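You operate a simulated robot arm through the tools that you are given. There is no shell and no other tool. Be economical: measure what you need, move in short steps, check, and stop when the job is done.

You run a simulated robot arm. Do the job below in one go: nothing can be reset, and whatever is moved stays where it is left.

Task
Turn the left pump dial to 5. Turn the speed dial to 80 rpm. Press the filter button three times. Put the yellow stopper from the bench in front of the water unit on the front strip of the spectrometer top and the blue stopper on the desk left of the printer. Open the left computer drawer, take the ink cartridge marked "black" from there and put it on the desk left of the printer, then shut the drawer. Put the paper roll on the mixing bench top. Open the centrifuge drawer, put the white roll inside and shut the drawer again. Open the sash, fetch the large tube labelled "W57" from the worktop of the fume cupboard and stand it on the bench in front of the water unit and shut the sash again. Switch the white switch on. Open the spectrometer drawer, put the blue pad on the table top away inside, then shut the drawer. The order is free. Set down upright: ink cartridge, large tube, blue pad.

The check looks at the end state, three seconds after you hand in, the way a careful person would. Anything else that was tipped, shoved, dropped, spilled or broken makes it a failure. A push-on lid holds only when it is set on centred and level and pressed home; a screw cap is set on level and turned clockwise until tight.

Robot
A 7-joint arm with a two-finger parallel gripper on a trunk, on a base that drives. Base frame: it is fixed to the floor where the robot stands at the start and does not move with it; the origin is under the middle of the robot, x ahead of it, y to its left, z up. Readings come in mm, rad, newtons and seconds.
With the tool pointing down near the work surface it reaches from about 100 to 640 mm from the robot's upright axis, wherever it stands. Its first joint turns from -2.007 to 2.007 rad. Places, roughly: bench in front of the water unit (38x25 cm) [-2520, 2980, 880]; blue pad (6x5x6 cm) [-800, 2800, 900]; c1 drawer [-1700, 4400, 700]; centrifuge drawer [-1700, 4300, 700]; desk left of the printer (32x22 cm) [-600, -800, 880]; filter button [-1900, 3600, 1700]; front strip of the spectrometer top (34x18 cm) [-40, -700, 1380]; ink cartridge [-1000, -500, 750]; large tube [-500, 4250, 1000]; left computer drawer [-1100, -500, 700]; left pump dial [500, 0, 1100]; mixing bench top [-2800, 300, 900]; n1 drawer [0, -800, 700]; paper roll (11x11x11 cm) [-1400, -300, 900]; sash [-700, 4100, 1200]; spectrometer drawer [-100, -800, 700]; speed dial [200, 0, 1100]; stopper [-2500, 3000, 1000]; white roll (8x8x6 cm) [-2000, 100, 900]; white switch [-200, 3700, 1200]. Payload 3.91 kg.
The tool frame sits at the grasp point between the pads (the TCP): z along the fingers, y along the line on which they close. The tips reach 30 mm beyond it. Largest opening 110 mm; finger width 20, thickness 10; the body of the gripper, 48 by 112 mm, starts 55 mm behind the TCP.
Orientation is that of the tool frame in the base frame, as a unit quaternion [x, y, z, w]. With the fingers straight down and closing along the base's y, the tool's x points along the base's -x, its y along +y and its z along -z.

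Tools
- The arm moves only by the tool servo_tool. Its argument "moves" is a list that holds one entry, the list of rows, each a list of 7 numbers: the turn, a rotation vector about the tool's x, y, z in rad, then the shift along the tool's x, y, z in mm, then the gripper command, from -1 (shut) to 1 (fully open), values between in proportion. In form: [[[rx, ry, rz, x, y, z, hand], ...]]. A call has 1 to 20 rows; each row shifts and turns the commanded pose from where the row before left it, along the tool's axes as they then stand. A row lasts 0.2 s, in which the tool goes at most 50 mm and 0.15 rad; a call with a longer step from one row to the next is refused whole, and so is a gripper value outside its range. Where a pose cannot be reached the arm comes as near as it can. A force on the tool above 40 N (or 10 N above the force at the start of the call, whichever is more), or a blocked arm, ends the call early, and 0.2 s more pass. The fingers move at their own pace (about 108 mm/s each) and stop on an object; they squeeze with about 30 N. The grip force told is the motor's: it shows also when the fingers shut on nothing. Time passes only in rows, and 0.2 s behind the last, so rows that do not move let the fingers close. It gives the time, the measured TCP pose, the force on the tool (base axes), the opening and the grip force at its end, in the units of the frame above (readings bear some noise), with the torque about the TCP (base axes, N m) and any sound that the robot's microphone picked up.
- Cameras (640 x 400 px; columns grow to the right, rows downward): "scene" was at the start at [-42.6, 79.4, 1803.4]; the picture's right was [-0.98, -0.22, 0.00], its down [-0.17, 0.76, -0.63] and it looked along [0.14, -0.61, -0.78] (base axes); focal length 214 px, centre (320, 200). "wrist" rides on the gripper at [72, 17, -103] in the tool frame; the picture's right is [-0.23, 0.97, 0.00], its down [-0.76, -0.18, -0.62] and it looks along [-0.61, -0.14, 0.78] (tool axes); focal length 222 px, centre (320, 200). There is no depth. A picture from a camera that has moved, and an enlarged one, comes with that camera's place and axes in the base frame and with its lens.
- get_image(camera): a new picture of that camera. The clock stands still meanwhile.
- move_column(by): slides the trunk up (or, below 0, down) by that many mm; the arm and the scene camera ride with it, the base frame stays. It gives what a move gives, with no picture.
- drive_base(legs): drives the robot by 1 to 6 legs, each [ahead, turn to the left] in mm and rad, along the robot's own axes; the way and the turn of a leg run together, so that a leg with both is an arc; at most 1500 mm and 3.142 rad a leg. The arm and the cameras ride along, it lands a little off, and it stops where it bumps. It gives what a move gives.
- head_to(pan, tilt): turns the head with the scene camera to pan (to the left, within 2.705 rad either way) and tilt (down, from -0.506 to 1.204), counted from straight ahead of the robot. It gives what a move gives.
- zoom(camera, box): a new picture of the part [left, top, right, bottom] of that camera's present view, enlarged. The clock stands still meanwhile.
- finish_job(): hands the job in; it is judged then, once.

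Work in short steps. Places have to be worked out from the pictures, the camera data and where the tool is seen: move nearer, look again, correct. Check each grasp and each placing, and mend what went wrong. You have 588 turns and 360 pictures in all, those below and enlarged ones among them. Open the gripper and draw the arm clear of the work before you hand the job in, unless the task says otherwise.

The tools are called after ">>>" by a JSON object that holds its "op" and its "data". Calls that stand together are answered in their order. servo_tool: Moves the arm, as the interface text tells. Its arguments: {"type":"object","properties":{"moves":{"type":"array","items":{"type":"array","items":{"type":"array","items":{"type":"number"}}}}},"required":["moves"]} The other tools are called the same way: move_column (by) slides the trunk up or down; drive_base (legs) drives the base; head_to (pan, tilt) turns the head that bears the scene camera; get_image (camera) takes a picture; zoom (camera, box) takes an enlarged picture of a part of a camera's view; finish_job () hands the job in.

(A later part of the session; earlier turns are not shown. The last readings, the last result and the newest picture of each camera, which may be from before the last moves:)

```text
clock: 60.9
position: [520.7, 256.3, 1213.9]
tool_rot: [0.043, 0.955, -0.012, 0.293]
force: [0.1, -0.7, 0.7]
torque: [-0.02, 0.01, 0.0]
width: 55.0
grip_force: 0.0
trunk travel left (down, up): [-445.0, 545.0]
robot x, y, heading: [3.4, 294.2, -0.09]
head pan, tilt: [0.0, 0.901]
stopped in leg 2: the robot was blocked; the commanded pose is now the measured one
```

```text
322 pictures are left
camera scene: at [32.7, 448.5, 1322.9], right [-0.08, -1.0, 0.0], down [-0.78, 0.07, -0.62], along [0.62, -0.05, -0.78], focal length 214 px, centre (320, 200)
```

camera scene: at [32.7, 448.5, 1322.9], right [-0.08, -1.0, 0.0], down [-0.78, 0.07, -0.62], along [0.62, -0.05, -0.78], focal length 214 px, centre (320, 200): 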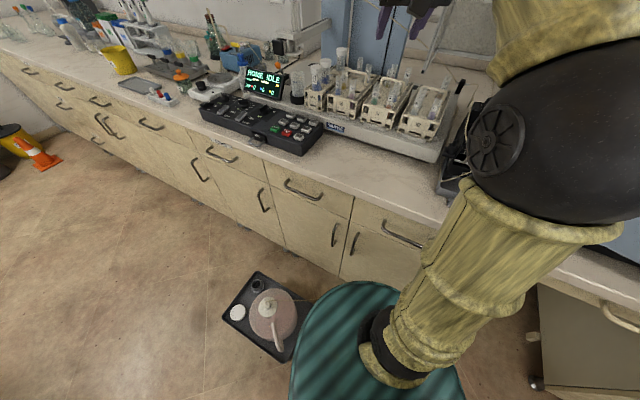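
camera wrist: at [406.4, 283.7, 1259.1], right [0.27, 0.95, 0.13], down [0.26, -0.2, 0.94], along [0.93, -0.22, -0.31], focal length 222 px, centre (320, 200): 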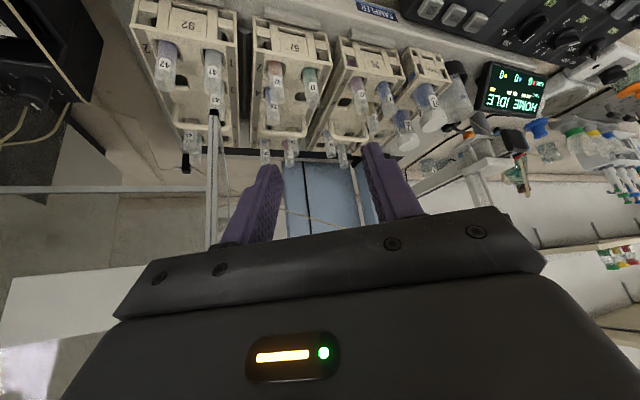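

The drive was blocked near the bench, and a glass post of the sampler stands close right of the fingers. I back away 200 mm, then turn to face the bench.

>>> {"op": "drive_base", "data": {"legs": [[-200, 0], [0, -0.476]]}}

>>> {"op": "get_image", "data": {"camera": "scene"}}

>>> {"op": "get_image", "data": {"camera": "wrist"}}

```text
clock: 64.6
position: [245.0, 42.5, 1214.3]
tool_rot: [0.265, 0.918, -0.079, 0.283]
force: [-0.6, -0.4, 0.2]
torque: [-0.01, 0.0, -0.01]
width: 54.9
grip_force: 0.1
trunk travel left (down, up): [-445.0, 545.0]
robot x, y, heading: [-195.2, 317.0, -0.557]
head pan, tilt: [0.0, 0.901]
```

```text
321 pictures are left
camera scene: at [-101.0, 435.6, 1322.9], right [-0.53, -0.85, 0.0], down [-0.66, 0.42, -0.62], along [0.53, -0.33, -0.78], focal length 214 px, centre (320, 200)
```

scene: 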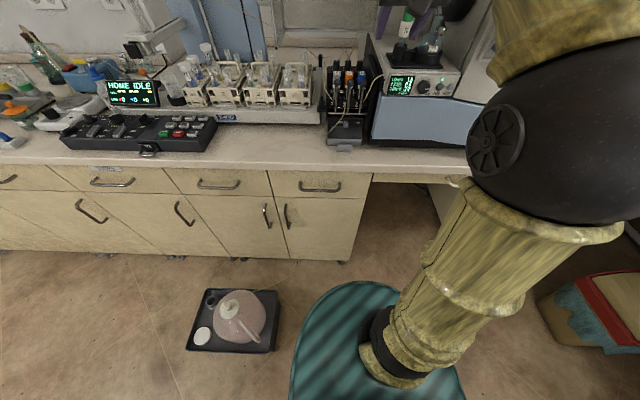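

```text
320 pictures are left
camera wrist: at [156.5, 119.0, 1259.1], right [0.68, 0.72, 0.13], down [0.14, -0.3, 0.94], along [0.72, -0.62, -0.31], focal length 222 px, centre (320, 200)
```

wrist: 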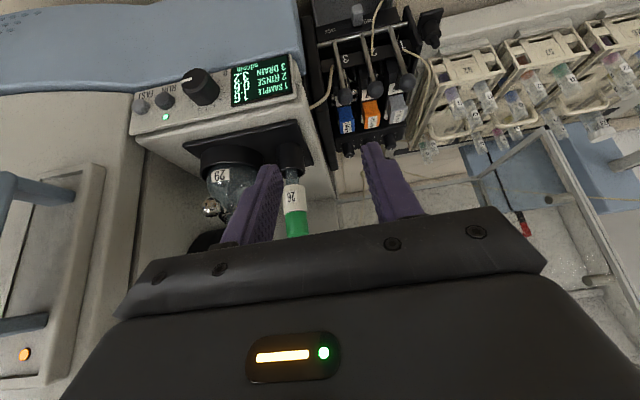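

>>> {"op": "zoom", "data": {"camera": "scene", "box": [310, 45, 390, 95]}}

>>> {"op": "zoom", "data": {"camera": "wrist", "box": [320, 70, 440, 170]}}

```text
8.00 times, centred on (350, 70) of scene
camera zoom: at [-101.0, 435.6, 1322.9], right [-0.53, -0.85, 0.0], down [-0.66, 0.42, -0.62], along [0.53, -0.33, -0.78], focal length 1716 px, centre (80, 1240)
```

zoom: 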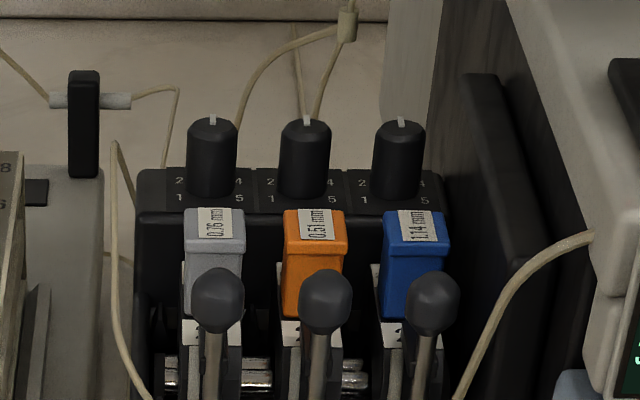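

```text
4.00 times, centred on (380, 120) of wrist
camera zoom: at [156.5, 119.0, 1259.1], right [0.68, 0.72, 0.13], down [0.14, -0.3, 0.94], along [0.72, -0.62, -0.31], focal length 888 px, centre (80, 520)
```

zoom: 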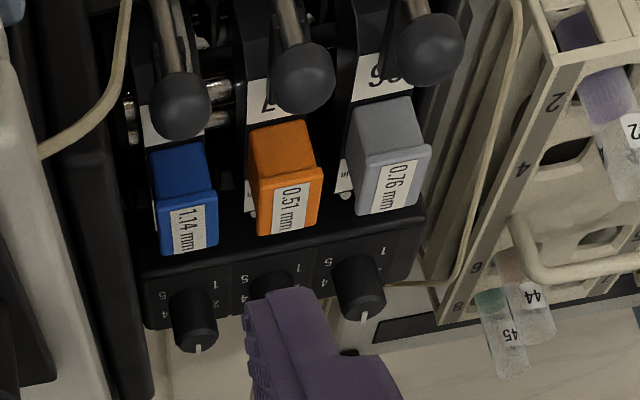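

All three pump dials point to 3 (back); scale runs clockwise 1→5 with vertical axes. I shift the tool left 100 mm and up 100 mm, then drive forward so the dial comes within reach.

>>> {"op": "servo_tool", "data": {"moves": [[[0, 0.1, 0, 0, 25, -25, -0.3], [0, 0.1, 0, 0, 25, -25, -0.3], [0, 0.1, 0, 0, 25, -25, -0.3], [0, 0.1, 0, 0, 25, -25, -0.3], [0, 0.1, 0, 0, 0, 0, -0.3], [0, 0.08, 0, 0, 0, 0, -0.3]]]}}

>>> {"op": "drive_base", "data": {"legs": [[165, 0]]}}

>>> {"op": "get_image", "data": {"camera": "wrist"}}

>>> {"op": "get_image", "data": {"camera": "scene"}}

```text
clock: 66.0
position: [189.6, 169.7, 1221.5]
tool_rot: [0.277, 0.96, -0.006, 0.036]
force: [-0.7, 0.7, 0.4]
torque: [0.0, -0.03, 0.01]
width: 38.7
grip_force: 0.0
out of reach, approached as far as the arm can: row 3, 4, 5, 6
trunk travel left (down, up): [-445.0, 545.0]
robot x, y, heading: [-195.1, 311.2, -0.565]
head pan, tilt: [0.0, 0.901]
```

```text
clock: 67.6
position: [332.6, 81.3, 1220.8]
tool_rot: [0.277, 0.96, -0.007, 0.036]
force: [-0.2, -0.6, 0.1]
torque: [-0.01, 0.0, -0.02]
width: 38.5
grip_force: 0.1
trunk travel left (down, up): [-445.0, 545.0]
robot x, y, heading: [-54.0, 223.8, -0.559]
head pan, tilt: [0.0, 0.901]
```

```text
317 pictures are left
camera wrist: at [274.8, 137.0, 1318.3], right [0.71, 0.7, 0.02], down [0.51, -0.53, 0.68], along [0.49, -0.47, -0.74], focal length 222 px, centre (320, 200)
```

wrist: 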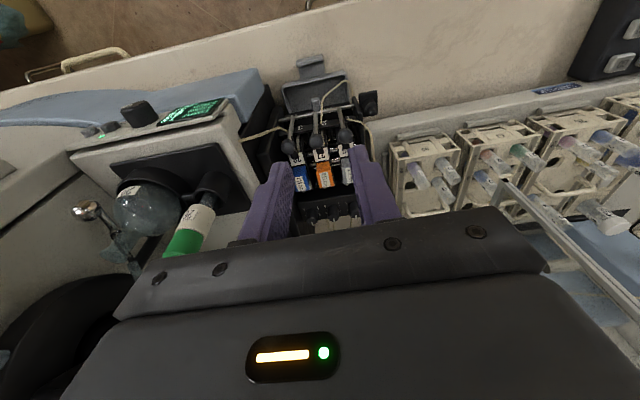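

```text
316 pictures are left
camera scene: at [41.0, 346.6, 1322.9], right [-0.53, -0.85, 0.0], down [-0.66, 0.42, -0.62], along [0.53, -0.33, -0.78], focal length 214 px, centre (320, 200)
```

scene: 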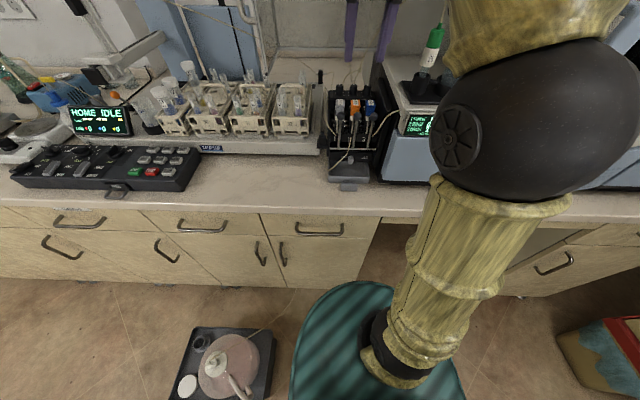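

>>> {"op": "zoom", "data": {"camera": "wrist", "box": [270, 140, 390, 240]}}

```text
4.00 times, centred on (330, 190) of wrist
camera zoom: at [274.8, 137.0, 1318.3], right [0.71, 0.7, 0.02], down [0.51, -0.53, 0.68], along [0.49, -0.47, -0.74], focal length 888 px, centre (280, 240)
```

zoom: 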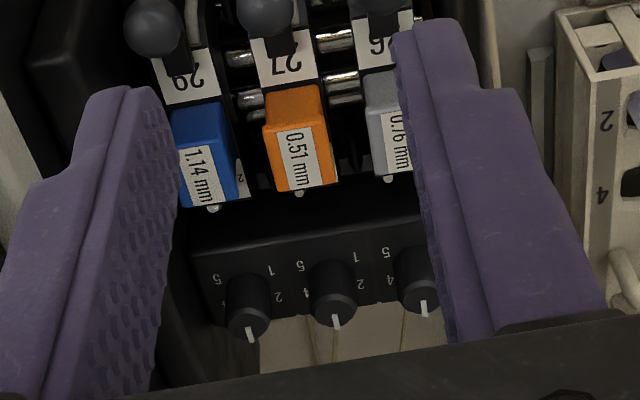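

Left dial ≈ (501,-2), top z≈1062. I level the tool and move above it at the current height.

>>> {"op": "servo_tool", "data": {"moves": [[[0, 0.073, 0, 0, 5, 0, -0.3], [0, 0, 0, -40, 7, 0, -0.3], [0, 0, 0, -40, 7, 0, -0.3], [0, 0, 0, -40, 0, 0, -0.3], [0, 0, 0, -40, 0, 0, -0.3], [0, 0, 0, -27, 0, 0, -0.3]]]}}

>>> {"op": "get_image", "data": {"camera": "wrist"}}

>>> {"op": "get_image", "data": {"camera": "scene"}}

```text
clock: 69.0
position: [433.1, 26.7, 1157.2]
tool_rot: [0.277, 0.961, 0.002, 0.003]
force: [-1.1, 1.1, 0.1]
torque: [-0.02, -0.05, 0.01]
width: 38.3
grip_force: 0.0
out of reach, approached as far as the arm can: row 1, 2, 3, 4, 5, 6
trunk travel left (down, up): [-445.0, 545.0]
robot x, y, heading: [-55.4, 220.9, -0.564]
head pan, tilt: [0.0, 0.901]
```

```text
314 pictures are left
camera wrist: at [381.2, 79.0, 1259.5], right [0.71, 0.7, 0.01], down [0.54, -0.56, 0.63], along [0.44, -0.44, -0.78], focal length 222 px, centre (320, 200)
```

wrist: 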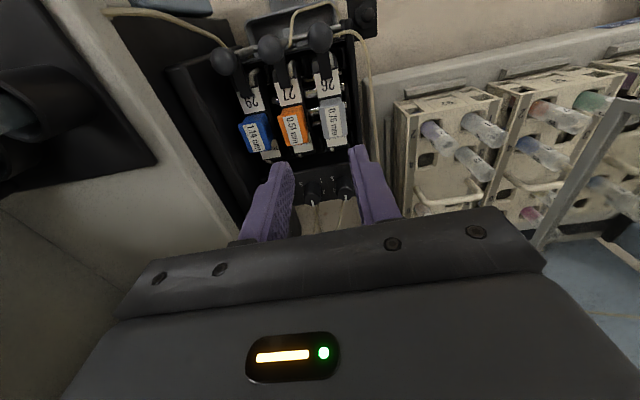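

```text
313 pictures are left
camera scene: at [39.5, 347.4, 1323.0], right [-0.53, -0.85, 0.0], down [-0.66, 0.42, -0.62], along [0.53, -0.33, -0.78], focal length 214 px, centre (320, 200)
```

scene: 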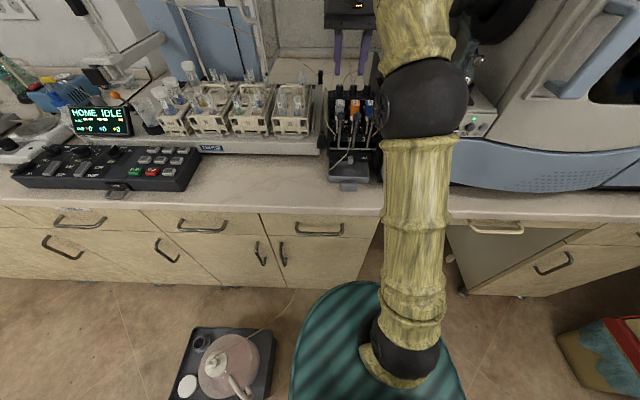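

The trunk is too low for this reach. I retract, raise the trunk 200 mm, and come back.

>>> {"op": "servo_tool", "data": {"moves": [[[0, 0, 0, 40, 0, 0, -0.3], [0, 0, 0, 40, 0, 0, -0.3], [0, 0, 0, 40, 0, 0, -0.3]]]}}

>>> {"op": "move_column", "data": {"by": 220}}

>>> {"op": "get_image", "data": {"camera": "scene"}}

```text
clock: 69.8
position: [332.2, 89.1, 1154.2]
tool_rot: [0.276, 0.961, 0.003, 0.001]
force: [-0.6, 0.3, 0.3]
torque: [-0.01, 0.04, 0.0]
width: 38.5
grip_force: 0.1
trunk travel left (down, up): [-445.0, 545.0]
robot x, y, heading: [-54.2, 223.5, -0.559]
head pan, tilt: [0.0, 0.901]
```

```text
clock: 72.1
position: [333.2, 89.1, 1376.0]
tool_rot: [0.277, 0.961, 0.004, 0.001]
force: [0.0, 0.6, 0.4]
torque: [-0.01, -0.01, 0.01]
width: 38.3
grip_force: 0.0
trunk travel left (down, up): [-665.0, 325.0]
robot x, y, heading: [-58.1, 224.9, -0.563]
head pan, tilt: [0.0, 0.901]
```

```text
312 pictures are left
camera scene: at [40.9, 346.7, 1542.9], right [-0.53, -0.85, 0.0], down [-0.66, 0.42, -0.62], along [0.53, -0.33, -0.78], focal length 214 px, centre (320, 200)
```

scene: 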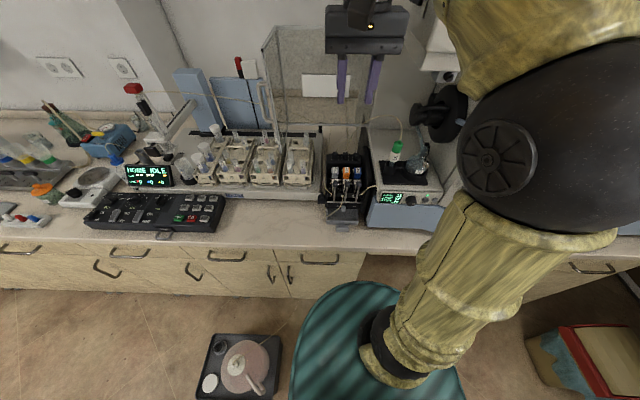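

Clear path above the pump. I extend 191 mm forward, 13 mm left, then descend to z≈1170.

>>> {"op": "servo_tool", "data": {"moves": [[[0, 0, 0, -40, 5, 20, -0.3], [0, 0, 0, -40, 4, 20, -0.3], [0, 0, 0, -40, 4, 20, -0.3], [0, 0, 0, -40, 0, 20, -0.3], [0, 0, 0, -31, 0, 20, -0.3], [0, 0, 0, 0, 0, 35, -0.3], [0, 0, 0, 0, 0, 35, -0.3], [0, 0, 0, 0, 0, 35, -0.3]]]}}

>>> {"op": "get_image", "data": {"camera": "wrist"}}

>>> {"op": "get_image", "data": {"camera": "scene"}}

```text
clock: 73.9
position: [503.0, 0.2, 1168.9]
tool_rot: [0.278, 0.961, 0.004, 0.001]
force: [0.4, -0.5, 0.2]
torque: [0.02, 0.0, 0.02]
width: 38.6
grip_force: 0.1
trunk travel left (down, up): [-665.0, 325.0]
robot x, y, heading: [-53.2, 226.0, -0.561]
head pan, tilt: [0.0, 0.901]
```

```text
311 pictures are left
camera wrist: at [451.3, 51.9, 1271.7], right [0.71, 0.7, 0.01], down [0.55, -0.56, 0.62], along [0.44, -0.44, -0.78], focal length 222 px, centre (320, 200)
```

wrist: 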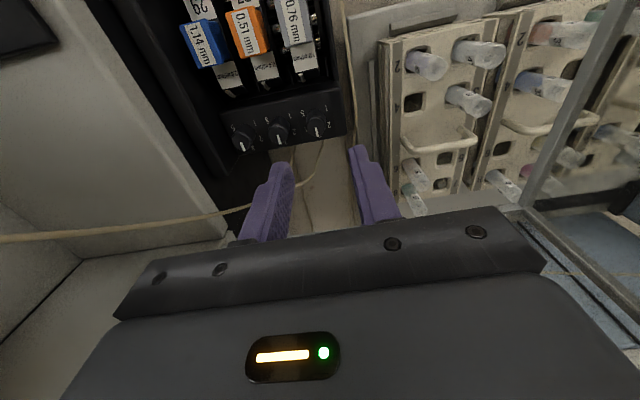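

```text
310 pictures are left
camera scene: at [41.2, 346.6, 1542.9], right [-0.53, -0.85, 0.0], down [-0.66, 0.42, -0.62], along [0.53, -0.33, -0.78], focal length 214 px, centre (320, 200)
```

scene: 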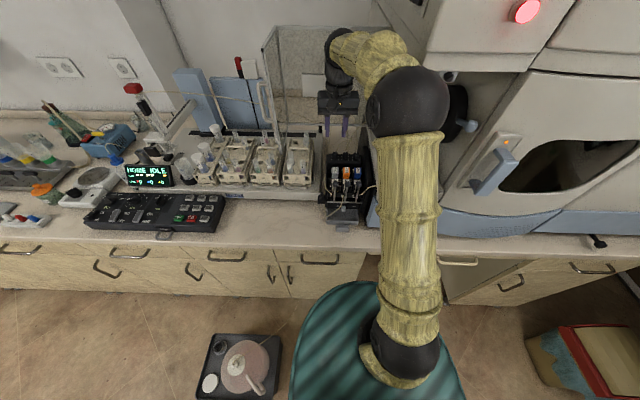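

>>> {"op": "zoom", "data": {"camera": "wrist", "box": [287, 102, 351, 142]}}

```text
10.00 times, centred on (319, 122) of wrist
camera zoom: at [451.3, 51.9, 1271.7], right [0.71, 0.7, 0.01], down [0.55, -0.56, 0.62], along [0.44, -0.44, -0.78], focal length 2221 px, centre (330, 980)
```

zoom: 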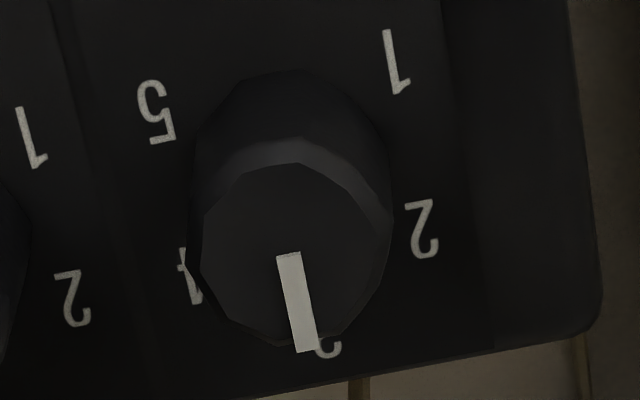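

Pointer is exactly at 3; the label geometry gives 60° per number, so 5 is 120° clockwise. I pre-rotate −60°, descend around the knob, and check.

>>> {"op": "servo_tool", "data": {"moves": [[[0, 0, 0, 1, -2.2, 0, -0.38], [0, 0, -0.15, 0, 0, 0, -0.38], [0, 0, -0.15, 0, 0, 0, -0.38], [0, 0, -0.15, 0, 0, 0, -0.38], [0, 0, -0.15, 0, 0, 0, -0.38], [0, 0, -0.15, 0, 0, 0, -0.38], [0, 0, -0.15, 0, 0, 0, -0.38], [0, 0, -0.147, 0, 0, 0, -0.38], [0, 0, 0, 0, 0, 25, -0.38], [0, 0, 0, 0, 0, 25, -0.38], [0, 0, 0, 0, 0, 0, -0.38]]]}}

>>> {"op": "get_image", "data": {"camera": "wrist"}}

```text
clock: 76.3
position: [498.9, -1.4, 1119.4]
tool_rot: [-0.24, 0.971, 0.003, 0.002]
force: [-0.8, 0.3, -1.0]
torque: [0.03, 0.0, 0.03]
width: 34.0
grip_force: 0.1
trunk travel left (down, up): [-665.0, 325.0]
robot x, y, heading: [-55.2, 226.6, -0.557]
head pan, tilt: [0.0, 0.901]
```

```text
308 pictures are left
camera wrist: at [429.2, -21.2, 1222.0], right [-0.25, 0.97, 0.01], down [0.75, 0.19, 0.63], along [0.61, 0.16, -0.78], focal length 222 px, centre (320, 200)
```

wrist: 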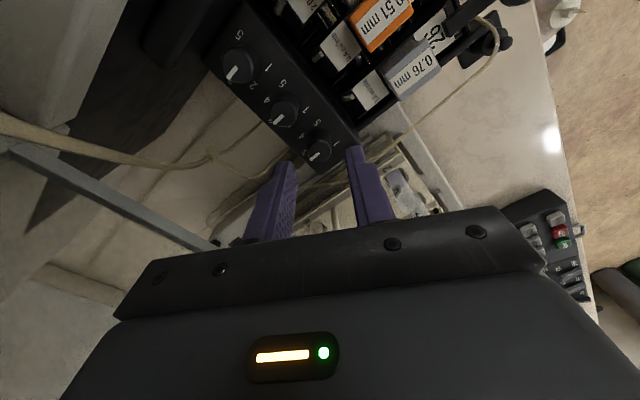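

Aligned within a few mm; small correction, then descend around the knob and close.

>>> {"op": "servo_tool", "data": {"moves": [[[0, 0, 0, -2.7, -1.4, 14, -0.38], [0, 0, 0, 0, 0, 14, -0.38], [0, 0, 0, 0, 0, 14, -0.38], [0, 0, 0, 0, 0, 0, -0.38]]]}}

>>> {"op": "get_image", "data": {"camera": "wrist"}}

```text
clock: 77.3
position: [503.9, -1.5, 1082.1]
tool_rot: [-0.24, 0.971, 0.001, 0.006]
force: [4.2, -1.3, 29.6]
torque: [0.37, 0.41, -0.07]
width: 32.4
grip_force: 0.1
trunk travel left (down, up): [-665.0, 325.0]
robot x, y, heading: [-51.0, 225.1, -0.56]
head pan, tilt: [0.0, 0.901]
```

```text
307 pictures are left
camera wrist: at [431.6, -20.0, 1183.8], right [-0.25, 0.97, 0.0], down [0.75, 0.2, 0.63], along [0.61, 0.16, -0.77], focal length 222 px, centre (320, 200)
```

wrist: 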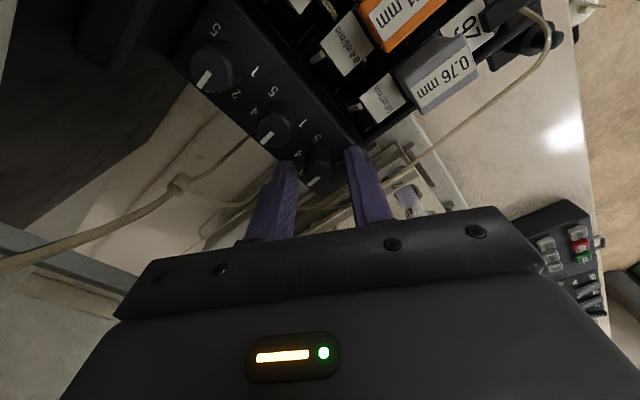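

A fingertip touched the panel; I lift 3 mm and close on the knob.

>>> {"op": "servo_tool", "data": {"moves": [[[0, 0, 0, 0, 0, -4, -0.38], [0, 0, 0, 0, 0, 0, -1], [0, 0, 0, 0, 0, 0, -1], [0, 0, 0, 0, 0, 0, -1]]]}}

>>> {"op": "zoom", "data": {"camera": "wrist", "box": [240, 110, 400, 210]}}

```text
clock: 78.3
position: [502.4, -0.7, 1082.1]
tool_rot: [-0.24, 0.971, 0.004, 0.001]
force: [-0.5, 2.2, 7.9]
torque: [-0.03, -0.5, 0.0]
width: 18.5
grip_force: 44.0
trunk travel left (down, up): [-665.0, 325.0]
robot x, y, heading: [-55.4, 224.9, -0.562]
head pan, tilt: [0.0, 0.901]
```

```text
4.00 times, centred on (320, 160) of wrist
camera zoom: at [431.8, -20.3, 1184.4], right [-0.25, 0.97, 0.01], down [0.76, 0.19, 0.63], along [0.6, 0.16, -0.78], focal length 888 px, centre (320, 360)
```

zoom: 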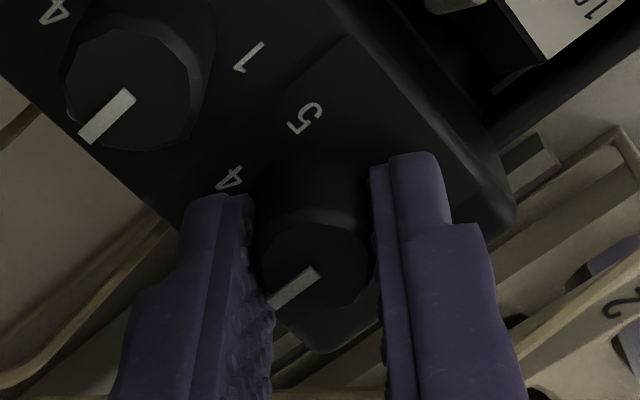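

Gripped (18.5 mm). Now I turn 120° clockwise.

>>> {"op": "servo_tool", "data": {"moves": [[[0, 0, 0.14, 0, 0, 0, -1], [0, 0, 0.14, 0, 0, 0, -1], [0, 0, 0.14, 0, 0, 0, -1], [0, 0, 0.14, 0, 0, 0, -1], [0, 0, 0.14, 0, 0, 0, -1], [0, 0, 0.14, 0, 0, 0, -1], [0, 0, 0.14, 0, 0, 0, -1], [0, 0, 0.14, 0, 0, 0, -1], [0, 0, 0.14, 0, 0, 0, -1], [0, 0, 0.14, 0, 0, 0, -1], [0, 0, 0.14, 0, 0, 0, -1], [0, 0, 0.14, 0, 0, 0, -1], [0, 0, 0.14, 0, 0, 0, -1], [0, 0, 0.14, 0, 0, 0, -1], [0, 0, 0.134, 0, 0, 0, -1]]]}}

>>> {"op": "zoom", "data": {"camera": "wrist", "box": [240, 110, 400, 210]}}

```text
clock: 81.5
position: [498.8, -5.5, 1082.7]
tool_rot: [0.721, 0.693, 0.002, -0.001]
force: [-18.6, -21.6, 0.6]
torque: [-1.17, 0.52, 0.35]
width: 18.8
grip_force: 45.9
trunk travel left (down, up): [-665.0, 325.0]
robot x, y, heading: [-53.3, 226.5, -0.557]
head pan, tilt: [0.0, 0.901]
```

```text
4.00 times, centred on (320, 160) of wrist
camera zoom: at [521.0, 65.9, 1185.1], right [0.96, -0.27, 0.0], down [-0.21, -0.76, 0.62], along [-0.17, -0.6, -0.79], focal length 888 px, centre (320, 360)
```

zoom: 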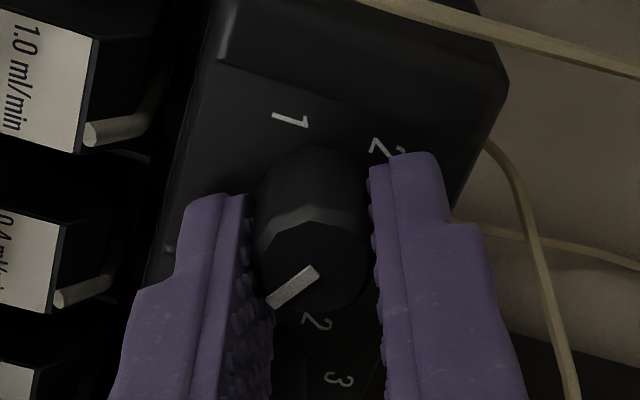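

Turned. I release, rise and read the pointer.

>>> {"op": "servo_tool", "data": {"moves": [[[0, 0, 0, 0, 0, 0, -0.3], [0, 0, 0, 0, 0, 0, -0.3], [0, 0, 0, 0, 0, -30, -0.3], [0, 0, 0, 0, 0, -30, -0.3]]]}}

>>> {"op": "zoom", "data": {"camera": "wrist", "box": [272, 90, 368, 150]}}

```text
clock: 82.5
position: [504.0, -1.2, 1142.8]
tool_rot: [0.72, 0.694, 0.003, 0.0]
force: [-0.2, 0.4, -0.2]
torque: [-0.04, 0.02, 0.03]
width: 38.2
grip_force: 0.0
trunk travel left (down, up): [-665.0, 325.0]
robot x, y, heading: [-57.2, 222.9, -0.56]
head pan, tilt: [0.0, 0.901]
```

```text
6.67 times, centred on (320, 120) of wrist
camera zoom: at [524.4, 70.4, 1246.0], right [0.96, -0.26, 0.0], down [-0.21, -0.76, 0.62], along [-0.16, -0.6, -0.79], focal length 1481 px, centre (320, 733)
```

zoom: 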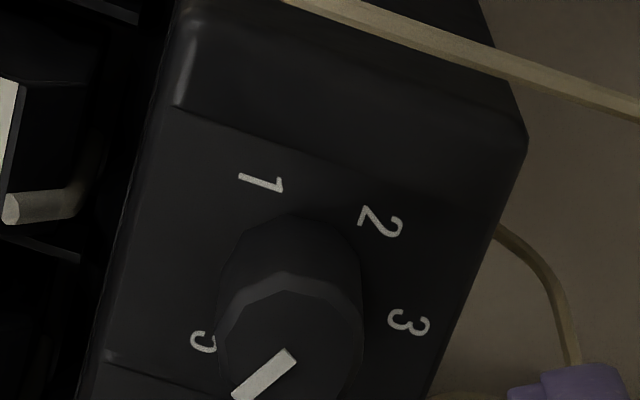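

>>> {"op": "zoom", "data": {"camera": "wrist", "box": [280, 110, 360, 160]}}

```text
8.00 times, centred on (320, 135) of wrist
camera zoom: at [524.4, 70.4, 1246.0], right [0.96, -0.26, 0.0], down [-0.21, -0.76, 0.62], along [-0.16, -0.6, -0.79], focal length 1777 px, centre (320, 720)
```

zoom: 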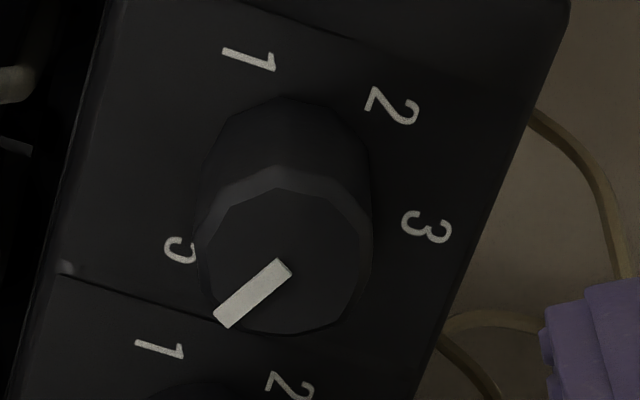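

Fitting the labels (60° spacing confirmed) puts the pointer at ≈112°, i.e. ~8° short of 5. The knob centre is about (499,-2.5); I re-centre, regrip and add 0.135 rad.

>>> {"op": "servo_tool", "data": {"moves": [[[0, 0, 0, -1.8, -5, 30, -0.38], [0, 0, 0, 0, 0, 30, -0.38], [0, 0, 0, 0, 0, 0, -1], [0, 0, 0, 0, 0, 0, -1], [0, 0, 0.068, 0, 0, 0, -1], [0, 0, 0.067, 0, 0, 0, -1], [0, 0, 0, 0, 0, 0, -1]]]}}

>>> {"op": "servo_tool", "data": {"moves": [[[0, 0, 0, 0, 0, 0, -0.3], [0, 0, 0, 0, 0, 0, -0.3], [0, 0, 0, 0, 0, -30, -0.3], [0, 0, 0, 0, 0, -30, -0.3]]]}}

>>> {"op": "zoom", "data": {"camera": "wrist", "box": [280, 110, 360, 160]}}

```text
clock: 84.1
position: [499.0, -2.8, 1082.0]
tool_rot: [0.766, 0.643, 0.003, -0.001]
force: [8.6, 1.1, 7.4]
torque: [-0.32, 0.1, 0.34]
width: 18.4
grip_force: 45.2
trunk travel left (down, up): [-665.0, 325.0]
robot x, y, heading: [-57.8, 223.9, -0.556]
head pan, tilt: [0.0, 0.901]
```

```text
clock: 85.1
position: [497.6, -3.6, 1142.3]
tool_rot: [0.766, 0.643, 0.003, -0.002]
force: [0.1, 0.1, -0.4]
torque: [0.02, 0.03, 0.02]
width: 38.4
grip_force: 0.1
trunk travel left (down, up): [-665.0, 325.0]
robot x, y, heading: [-54.2, 226.6, -0.559]
head pan, tilt: [0.0, 0.901]
```

```text
8.00 times, centred on (320, 135) of wrist
camera zoom: at [528.8, 64.2, 1246.3], right [0.92, -0.39, 0.0], down [-0.31, -0.72, 0.62], along [-0.24, -0.57, -0.79], focal length 1777 px, centre (320, 720)
```

zoom: 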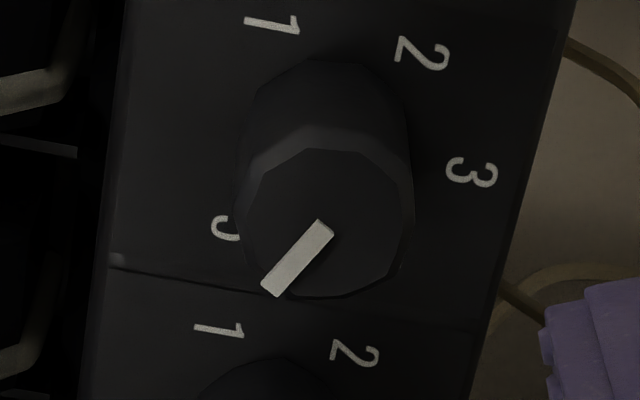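

The pointer didn't move relative to the labels (~114°): either a slip or an end stop. I regrip and turn 0.3 rad more to find out.

>>> {"op": "servo_tool", "data": {"moves": [[[0, 0, -0.15, 0, 0, 0, -0.38], [0, 0, -0.15, 0, 1, 30, -0.38], [0, 0, 0, 0, 0, 31, -0.38], [0, 0, 0, 0, 0, 0, -1], [0, 0, 0, 0, 0, 0, -1], [0, 0, 0.1, 0, 0, 0, -1], [0, 0, 0.1, 0, 0, 0, -1], [0, 0, 0, 0, 0, 0, -1]]]}}

>>> {"op": "servo_tool", "data": {"moves": [[[0, 0, 0.1, 0, 0, 0, -1], [0, 0, 0.1, 0, 0, 0, -1], [0, 0, 0, 0, 0, 0, -1]]]}}

>>> {"op": "zoom", "data": {"camera": "wrist", "box": [260, 110, 380, 190]}}

```text
clock: 86.9
position: [498.7, -5.0, 1082.6]
tool_rot: [0.733, 0.68, 0.004, 0.0]
force: [2.3, -6.8, 10.7]
torque: [-1.07, 0.33, 0.31]
width: 18.3
grip_force: 44.9
trunk travel left (down, up): [-665.0, 325.0]
robot x, y, heading: [-54.2, 227.9, -0.559]
head pan, tilt: [0.0, 0.901]
```

```text
clock: 87.7
position: [499.0, -4.2, 1082.3]
tool_rot: [0.798, 0.602, 0.004, -0.001]
force: [3.9, -12.9, 19.3]
torque: [-0.94, 0.49, -0.01]
width: 18.4
grip_force: 45.1
trunk travel left (down, up): [-665.0, 325.0]
robot x, y, heading: [-54.9, 224.9, -0.561]
head pan, tilt: [0.0, 0.901]
```

```text
5.00 times, centred on (320, 150) of wrist
camera zoom: at [535.8, 59.6, 1185.2], right [0.88, -0.48, 0.0], down [-0.38, -0.69, 0.62], along [-0.3, -0.54, -0.79], focal length 1111 px, centre (320, 450)
```

zoom: 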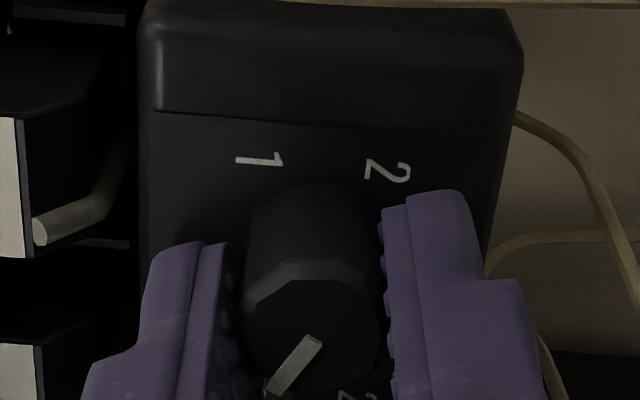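

>>> {"op": "servo_tool", "data": {"moves": [[[0, 0, 0, 0, 0, 0, -0.3], [0, 0, 0, 0, 0, 0, -0.3], [0, 0, 0, 0, 0, -30, -0.3], [0, 0, 0, 0, 0, -30, -0.3]]]}}

>>> {"op": "zoom", "data": {"camera": "wrist", "box": [280, 105, 360, 155]}}

```text
clock: 88.7
position: [498.2, -2.2, 1141.7]
tool_rot: [0.797, 0.604, 0.002, -0.003]
force: [0.7, -0.7, -0.1]
torque: [0.0, -0.01, 0.01]
width: 38.5
grip_force: 0.1
trunk travel left (down, up): [-665.0, 325.0]
robot x, y, heading: [-51.4, 222.2, -0.565]
head pan, tilt: [0.0, 0.901]
```

```text
8.00 times, centred on (320, 130) of wrist
camera zoom: at [536.0, 62.3, 1243.5], right [0.88, -0.48, 0.0], down [-0.38, -0.69, 0.62], along [-0.3, -0.54, -0.79], focal length 1777 px, centre (320, 760)
```

zoom: 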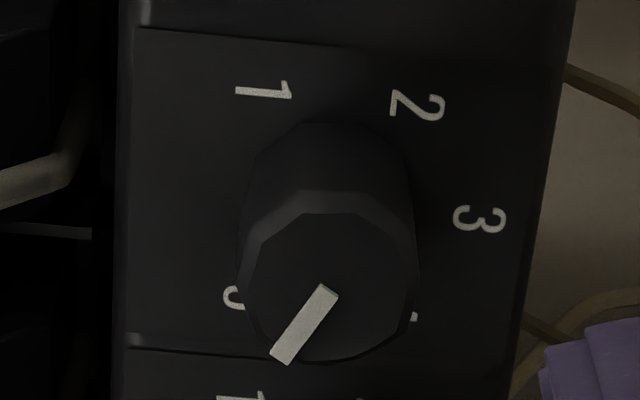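

Further twisting didn't move it: the pointer sits at the end stop, which is the 5 mark. Pump dial done. I raise, retract and unwind the wrist.

>>> {"op": "servo_tool", "data": {"moves": [[[0, 0, 0, 0, 0, -40, -0.3], [0, 0, 0, 0, 0, -40, -0.3], [0, 0, 0, 0, 0, -30, -0.3], [0, 0, 0, 11, -38, 0, -0.3], [0, 0, 0, 11, -38, 0, -0.3], [0, 0, 0, 11, -38, 0, -0.3], [0, 0, 0, 11, -38, 0, -0.3], [0, 0, 0, 11, -38, 0, -0.3]]]}}

>>> {"op": "servo_tool", "data": {"moves": [[[0, 0, -0.13, 0, 0, 0, -0.3], [0, 0, -0.13, 0, 0, 0, -0.3], [0, 0, -0.13, 0, 0, 0, -0.3], [0, 0, -0.13, 0, 0, 0, -0.3], [0, 0, -0.13, 0, 0, 0, -0.3], [0, 0, -0.13, 0, 0, 0, -0.3], [0, 0, -0.13, 0, 0, 0, -0.3], [0, 0, -0.13, 0, 0, 0, -0.3], [0, 0, -0.13, 0, 0, 0, -0.3], [0, 0, -0.13, 0, 0, 0, -0.3]]]}}

>>> {"op": "drive_base", "data": {"legs": [[-350, 0]]}}

>>> {"op": "head_to", "data": {"pan": -0.9, "tilt": 0.9}}

>>> {"op": "get_image", "data": {"camera": "scene"}}

```text
clock: 90.5
position: [329.0, 100.9, 1251.8]
tool_rot: [0.797, 0.604, 0.004, -0.001]
force: [-0.1, 1.0, -0.5]
torque: [-0.08, -0.05, -0.02]
width: 38.5
grip_force: 0.0
trunk travel left (down, up): [-665.0, 325.0]
robot x, y, heading: [-56.8, 221.0, -0.562]
head pan, tilt: [0.0, 0.901]
```

```text
clock: 92.7
position: [331.1, 101.0, 1251.3]
tool_rot: [0.267, 0.964, 0.003, 0.001]
force: [-0.4, -0.2, 0.4]
torque: [0.0, 0.01, 0.02]
width: 38.6
grip_force: 0.0
trunk travel left (down, up): [-665.0, 325.0]
robot x, y, heading: [-57.3, 225.0, -0.563]
head pan, tilt: [0.0, 0.901]
```

```text
clock: 95.3
position: [35.1, 285.2, 1250.8]
tool_rot: [0.269, 0.963, 0.004, 0.001]
force: [-1.1, 0.5, 1.4]
torque: [0.01, -0.01, 0.0]
width: 38.7
grip_force: 0.0
trunk travel left (down, up): [-665.0, 325.0]
robot x, y, heading: [-348.4, 411.0, -0.561]
head pan, tilt: [0.0, 0.901]
```

```text
clock: 96.5
position: [35.5, 285.5, 1250.7]
tool_rot: [0.269, 0.963, 0.004, 0.002]
force: [0.8, 0.0, -0.9]
torque: [0.01, 0.0, -0.03]
width: 38.3
grip_force: 0.1
trunk travel left (down, up): [-665.0, 325.0]
robot x, y, heading: [-347.6, 415.4, -0.565]
head pan, tilt: [-0.901, 0.901]
```

```text
299 pictures are left
camera scene: at [-310.0, 497.7, 1542.9], right [-0.99, -0.11, 0.0], down [-0.09, 0.78, -0.62], along [0.07, -0.62, -0.78], focal length 214 px, centre (320, 200)
```

scene: 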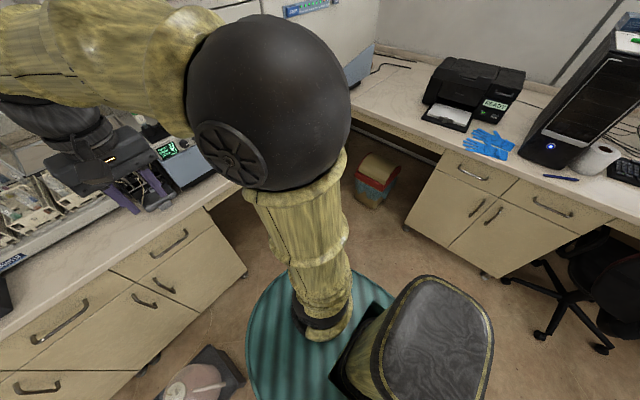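

Desk runs perpendicular to the bench; left computer drawer handle ≈(-1035,-428,750). I drive to face it (heading ≈ -2.13).

>>> {"op": "drive_base", "data": {"legs": [[0, -1.837], [480, 0], [0, 0.268]]}}

>>> {"op": "head_to", "data": {"pan": 0, "tilt": 0.9}}

>>> {"op": "get_image", "data": {"camera": "scene"}}

>>> {"op": "get_image", "data": {"camera": "wrist"}}

```text
clock: 102.0
position: [-481.5, 27.5, 1251.1]
tool_rot: [0.875, 0.484, 0.002, 0.003]
force: [1.0, -1.1, -0.2]
torque: [-0.01, 0.01, -0.02]
width: 38.7
grip_force: 0.0
trunk travel left (down, up): [-665.0, 325.0]
robot x, y, heading: [-347.7, 414.6, -2.15]
head pan, tilt: [-0.901, 0.901]
stopped in leg 1: the robot was blocked; the commanded pose is now the measured one
```

```text
clock: 103.2
position: [-481.6, 27.3, 1252.3]
tool_rot: [0.876, 0.483, 0.001, 0.002]
force: [0.3, 0.4, 1.0]
torque: [-0.04, 0.03, 0.03]
width: 38.3
grip_force: 0.0
trunk travel left (down, up): [-665.0, 325.0]
robot x, y, heading: [-351.5, 412.9, -2.149]
head pan, tilt: [0.0, 0.901]
```

```text
298 pictures are left
camera scene: at [-229.7, 314.5, 1542.9], right [-0.84, 0.55, 0.0], down [0.43, 0.66, -0.62], along [-0.34, -0.52, -0.78], focal length 214 px, centre (320, 200)
```

scene: 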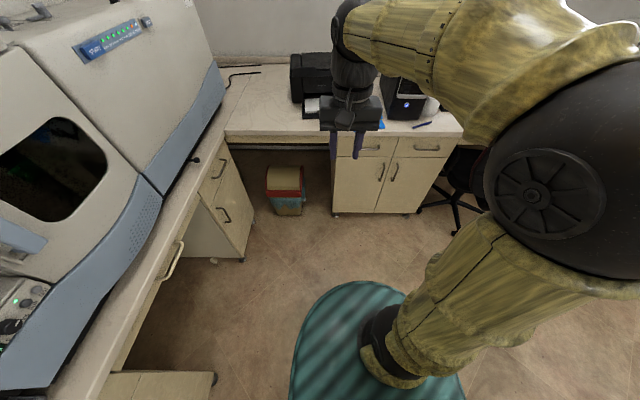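

```text
297 pictures are left
camera wrist: at [-428.1, 81.0, 1354.0], right [0.7, -0.71, 0.01], down [-0.56, -0.55, 0.62], along [-0.44, -0.44, -0.78], focal length 222 px, centre (320, 200)
```

wrist: 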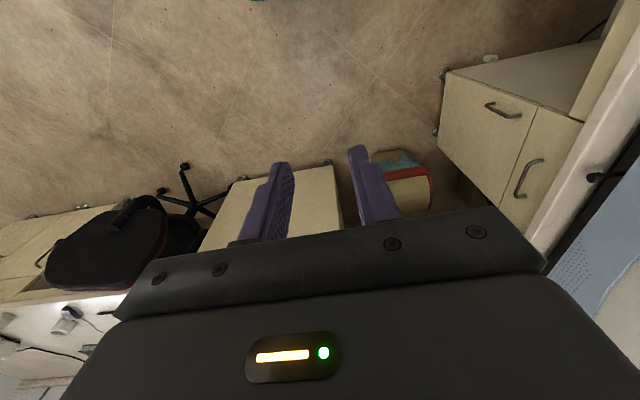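

The turn stopped at heading -2.15, which is nearly what I need. I drive straight 420 mm; the drawer will be slightly right of centre.

>>> {"op": "drive_base", "data": {"legs": [[420, 0]]}}

>>> {"op": "get_image", "data": {"camera": "scene"}}

```text
clock: 106.2
position: [-711.9, -326.3, 1251.4]
tool_rot: [0.875, 0.485, 0.001, 0.003]
force: [-0.3, -0.5, 0.4]
torque: [0.04, -0.02, -0.01]
width: 38.3
grip_force: 0.1
trunk travel left (down, up): [-665.0, 325.0]
robot x, y, heading: [-578.9, 56.9, -2.145]
head pan, tilt: [0.0, 0.901]
```

```text
296 pictures are left
camera scene: at [-460.5, -40.0, 1542.9], right [-0.84, 0.55, 0.0], down [0.43, 0.66, -0.62], along [-0.34, -0.52, -0.78], focal length 214 px, centre (320, 200)
```

scene: 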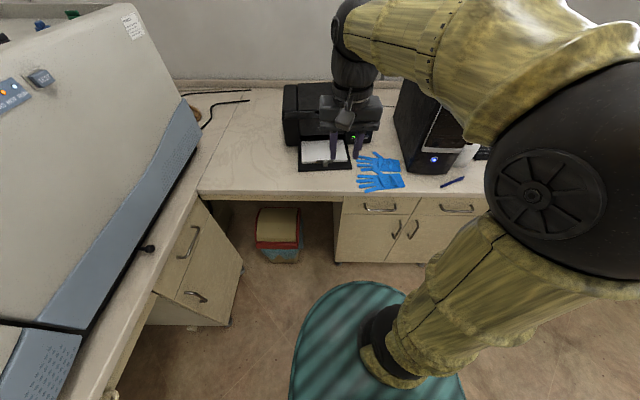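

Handle ≈(-1068,-396,~720): 646 mm ahead, 165 mm right. I lower the trunk and pitch the tool to horizontal with fingers closing vertically.

>>> {"op": "move_column", "data": {"by": -560}}

>>> {"op": "servo_tool", "data": {"moves": [[[0, -0.143, 0, 0, -15, -10, 0], [0, -0.143, 0, 0, -15, 0, 0], [0, -0.143, 0, 0, -15, 0, 0], [0, -0.143, 0, 0, -15, 0, 0], [0, -0.143, 0, 0, -15, 0, 0], [0, -0.143, 0, 0, -15, 0, 0], [0, -0.143, 0, 0, -15, 0, 0], [0, -0.143, 0, 0, -15, 0, 0], [0, -0.143, 0, 0, -15, 0, 0], [0, -0.143, 0, 0, -15, 0, 0], [0, -0.141, 0, 0, 0, 0, 0], [0, 0, 0, 0, 0, 0, 0]]]}}

>>> {"op": "get_image", "data": {"camera": "wrist"}}

>>> {"op": "get_image", "data": {"camera": "scene"}}

```text
refused: -560 is not a number from -400 to 400
```

```text
clock: 108.8
position: [-864.3, -327.3, 1264.5]
tool_rot: [0.62, 0.339, -0.617, 0.345]
force: [0.2, 0.7, 0.9]
torque: [0.0, 0.01, 0.01]
width: 54.9
grip_force: 0.0
out of reach, approached as far as the arm can: row 4, 5, 6, 7, 9, 10, 11
trunk travel left (down, up): [-665.0, 325.0]
robot x, y, heading: [-580.1, 54.3, -2.151]
head pan, tilt: [0.0, 0.901]
```

```text
295 pictures are left
camera wrist: at [-793.6, -248.8, 1190.4], right [0.82, -0.52, 0.23], down [0.18, 0.63, 0.76], along [-0.54, -0.58, 0.61], focal length 222 px, centre (320, 200)
```

wrist: 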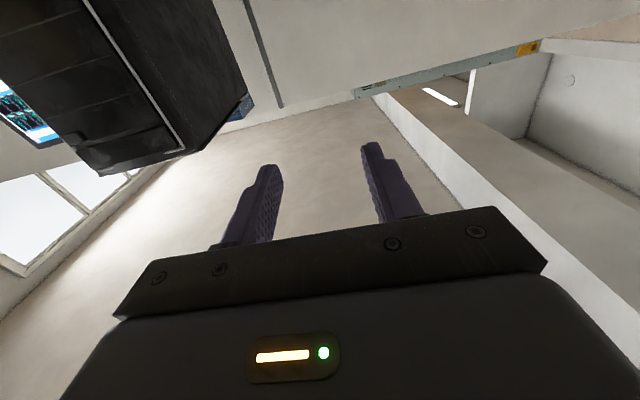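

```text
294 pictures are left
camera scene: at [-460.0, -39.1, 1543.0], right [-0.84, 0.55, 0.0], down [0.43, 0.66, -0.62], along [-0.34, -0.52, -0.78], focal length 214 px, centre (320, 200)
```

scene: 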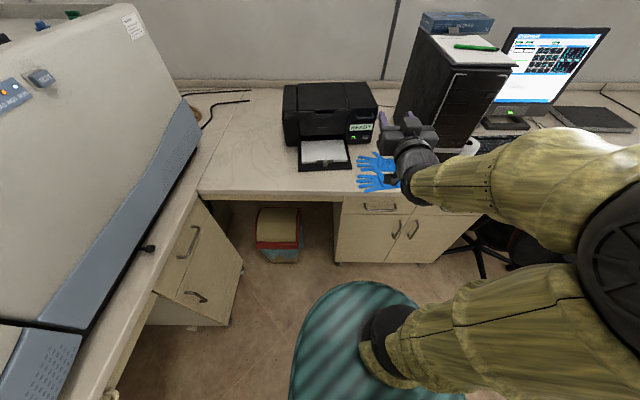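

Column step limit is 400; I lower in two steps (tool is ~130 mm clear of the desk edge).

>>> {"op": "move_column", "data": {"by": -300}}

>>> {"op": "move_column", "data": {"by": -250}}

>>> {"op": "get_image", "data": {"camera": "wrist"}}

>>> {"op": "get_image", "data": {"camera": "scene"}}

```text
clock: 111.8
position: [-864.2, -326.8, 963.5]
tool_rot: [0.62, 0.341, -0.617, 0.344]
force: [-0.9, -0.5, 0.2]
torque: [-0.01, 0.01, 0.02]
width: 55.0
grip_force: 0.1
trunk travel left (down, up): [-365.0, 625.0]
robot x, y, heading: [-579.5, 56.5, -2.149]
head pan, tilt: [0.0, 0.901]
```

```text
clock: 114.4
position: [-865.6, -326.1, 713.6]
tool_rot: [0.62, 0.34, -0.617, 0.345]
force: [0.0, -0.6, -0.1]
torque: [0.04, 0.02, 0.0]
width: 54.8
grip_force: 0.0
trunk travel left (down, up): [-115.0, 875.0]
robot x, y, heading: [-576.7, 57.7, -2.15]
head pan, tilt: [0.0, 0.901]
```

```text
293 pictures are left
camera wrist: at [-793.5, -249.0, 640.4], right [0.82, -0.52, 0.23], down [0.18, 0.62, 0.76], along [-0.54, -0.59, 0.61], focal length 222 px, centre (320, 200)
```

wrist: 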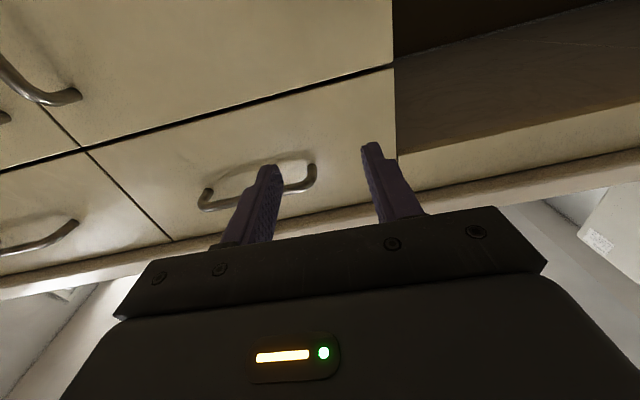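

```text
292 pictures are left
camera scene: at [-460.1, -39.4, 993.0], right [-0.84, 0.55, 0.0], down [0.43, 0.66, -0.62], along [-0.34, -0.52, -0.78], focal length 214 px, centre (320, 200)
```

scene: 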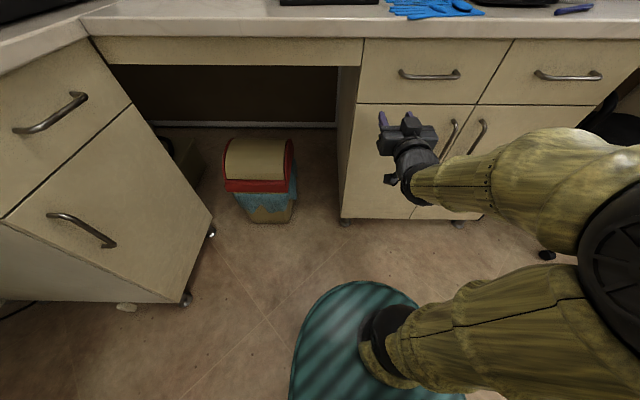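

Handle located at ≈(-994,-367,773): 104 ahead, 85 right, 60 up of the TCP. I shift there and turn the fingers vertical.

>>> {"op": "servo_tool", "data": {"moves": [[[0, 0, 0.15, -20, -28, 0, 0], [0, 0, 0, -20, -28, 0, 0], [0, 0, 0, -20, -28, 0, 0], [0, 0, 0.142, 0, 0, 0, 0], [0, 0, 0.142, 0, 0, 0, 0], [0, 0, 0.142, 0, 0, 0, 0], [0, 0, 0.142, 0, 0, 0, 0], [0, 0, 0.142, 0, 0, 0, 0], [0, 0, 0.142, 0, 0, 0, 0], [0, 0, 0.142, 0, 0, 0, 0], [0, 0, 0.142, 0, 0, 0, 0], [0, 0, 0.142, 0, 0, 0, 0], [0, 0, 0.142, 0, 0, 0, 0], [0, 0, 0, 0, 0, 0, 0]]]}}

>>> {"op": "get_image", "data": {"camera": "wrist"}}

>>> {"op": "zoom", "data": {"camera": "scene", "box": [340, 30, 500, 130]}}

```text
clock: 117.4
position: [-940.4, -287.7, 756.6]
tool_rot: [0.686, -0.197, -0.192, 0.673]
force: [0.7, -0.9, 0.0]
torque: [0.03, 0.0, -0.03]
width: 55.1
grip_force: 0.1
trunk travel left (down, up): [-115.0, 875.0]
robot x, y, heading: [-582.8, 57.2, -2.15]
head pan, tilt: [0.0, 0.901]
```

```text
291 pictures are left
camera wrist: at [-824.0, -238.9, 774.9], right [-0.2, 0.1, 0.97], down [-0.31, 0.94, -0.17], along [-0.93, -0.34, -0.16], focal length 222 px, centre (320, 200)
```

wrist: 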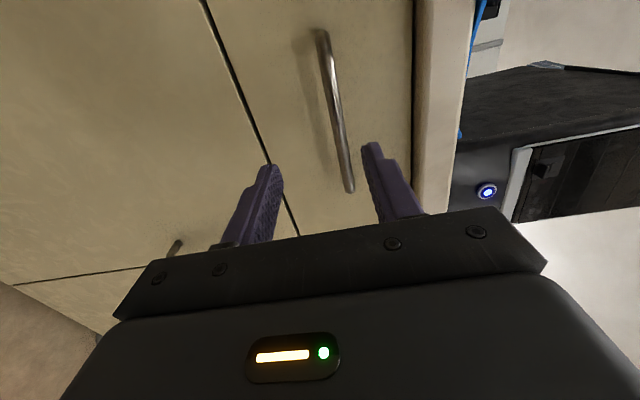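

```text
4.00 times, centred on (420, 80) of scene
camera zoom: at [-460.5, -46.2, 992.3], right [-0.84, 0.55, 0.0], down [0.43, 0.66, -0.62], along [-0.34, -0.51, -0.79], focal length 858 px, centre (-80, 680)
```

zoom: 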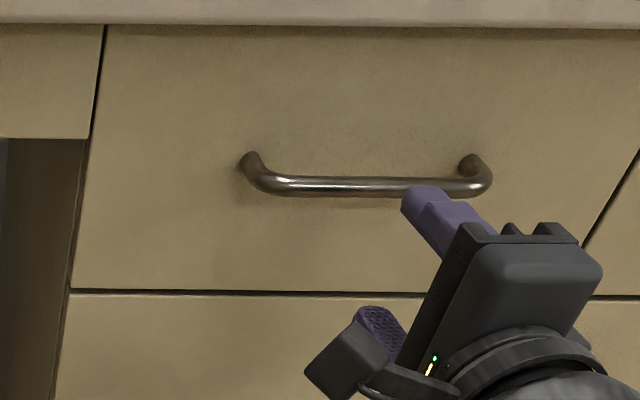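

Bar is 97 mm ahead, 18 mm above my axis. I correct height and advance 84 mm so the fingers straddle the bar.

>>> {"op": "servo_tool", "data": {"moves": [[[0, 0, 0, 8, 18, 0, 0], [0, 0, 0, 0, 0, 21, 0], [0, 0, 0, 0, 0, 21, 0], [0, 0, 0, 0, 0, 21, 0], [0, 0, 0, 0, 0, 21, 0], [0, 0, 0, 0, 0, 0, 0]]]}}

>>> {"op": "get_image", "data": {"camera": "wrist"}}

>>> {"op": "zoom", "data": {"camera": "scene", "box": [340, 30, 500, 130]}}

```text
clock: 118.8
position: [-978.3, -354.2, 781.3]
tool_rot: [0.679, -0.197, -0.193, 0.681]
force: [-0.9, 0.2, -0.4]
torque: [-0.01, -0.01, -0.02]
width: 55.0
grip_force: 0.0
trunk travel left (down, up): [-115.0, 875.0]
robot x, y, heading: [-581.5, 57.5, -2.148]
head pan, tilt: [0.0, 0.901]
```

```text
289 pictures are left
camera wrist: at [-860.9, -305.8, 798.7], right [-0.2, 0.12, 0.97], down [-0.31, 0.93, -0.18], along [-0.93, -0.34, -0.15], focal length 222 px, centre (320, 200)
```

wrist: 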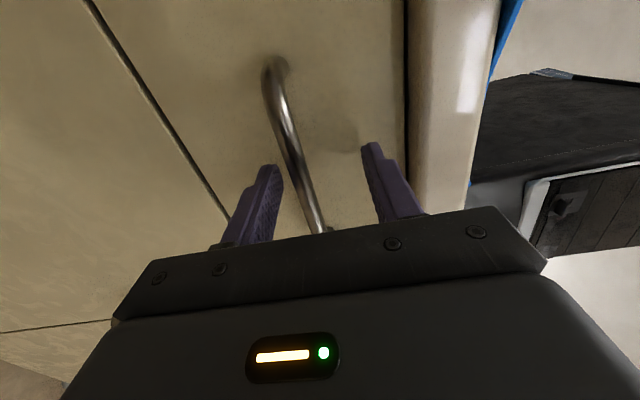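

```text
4.00 times, centred on (420, 80) of scene
camera zoom: at [-460.2, -39.4, 992.9], right [-0.84, 0.55, 0.0], down [0.43, 0.66, -0.62], along [-0.34, -0.52, -0.78], focal length 858 px, centre (-80, 680)
```

zoom: 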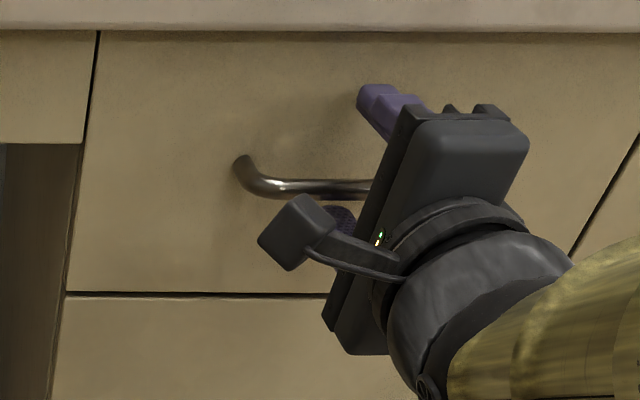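

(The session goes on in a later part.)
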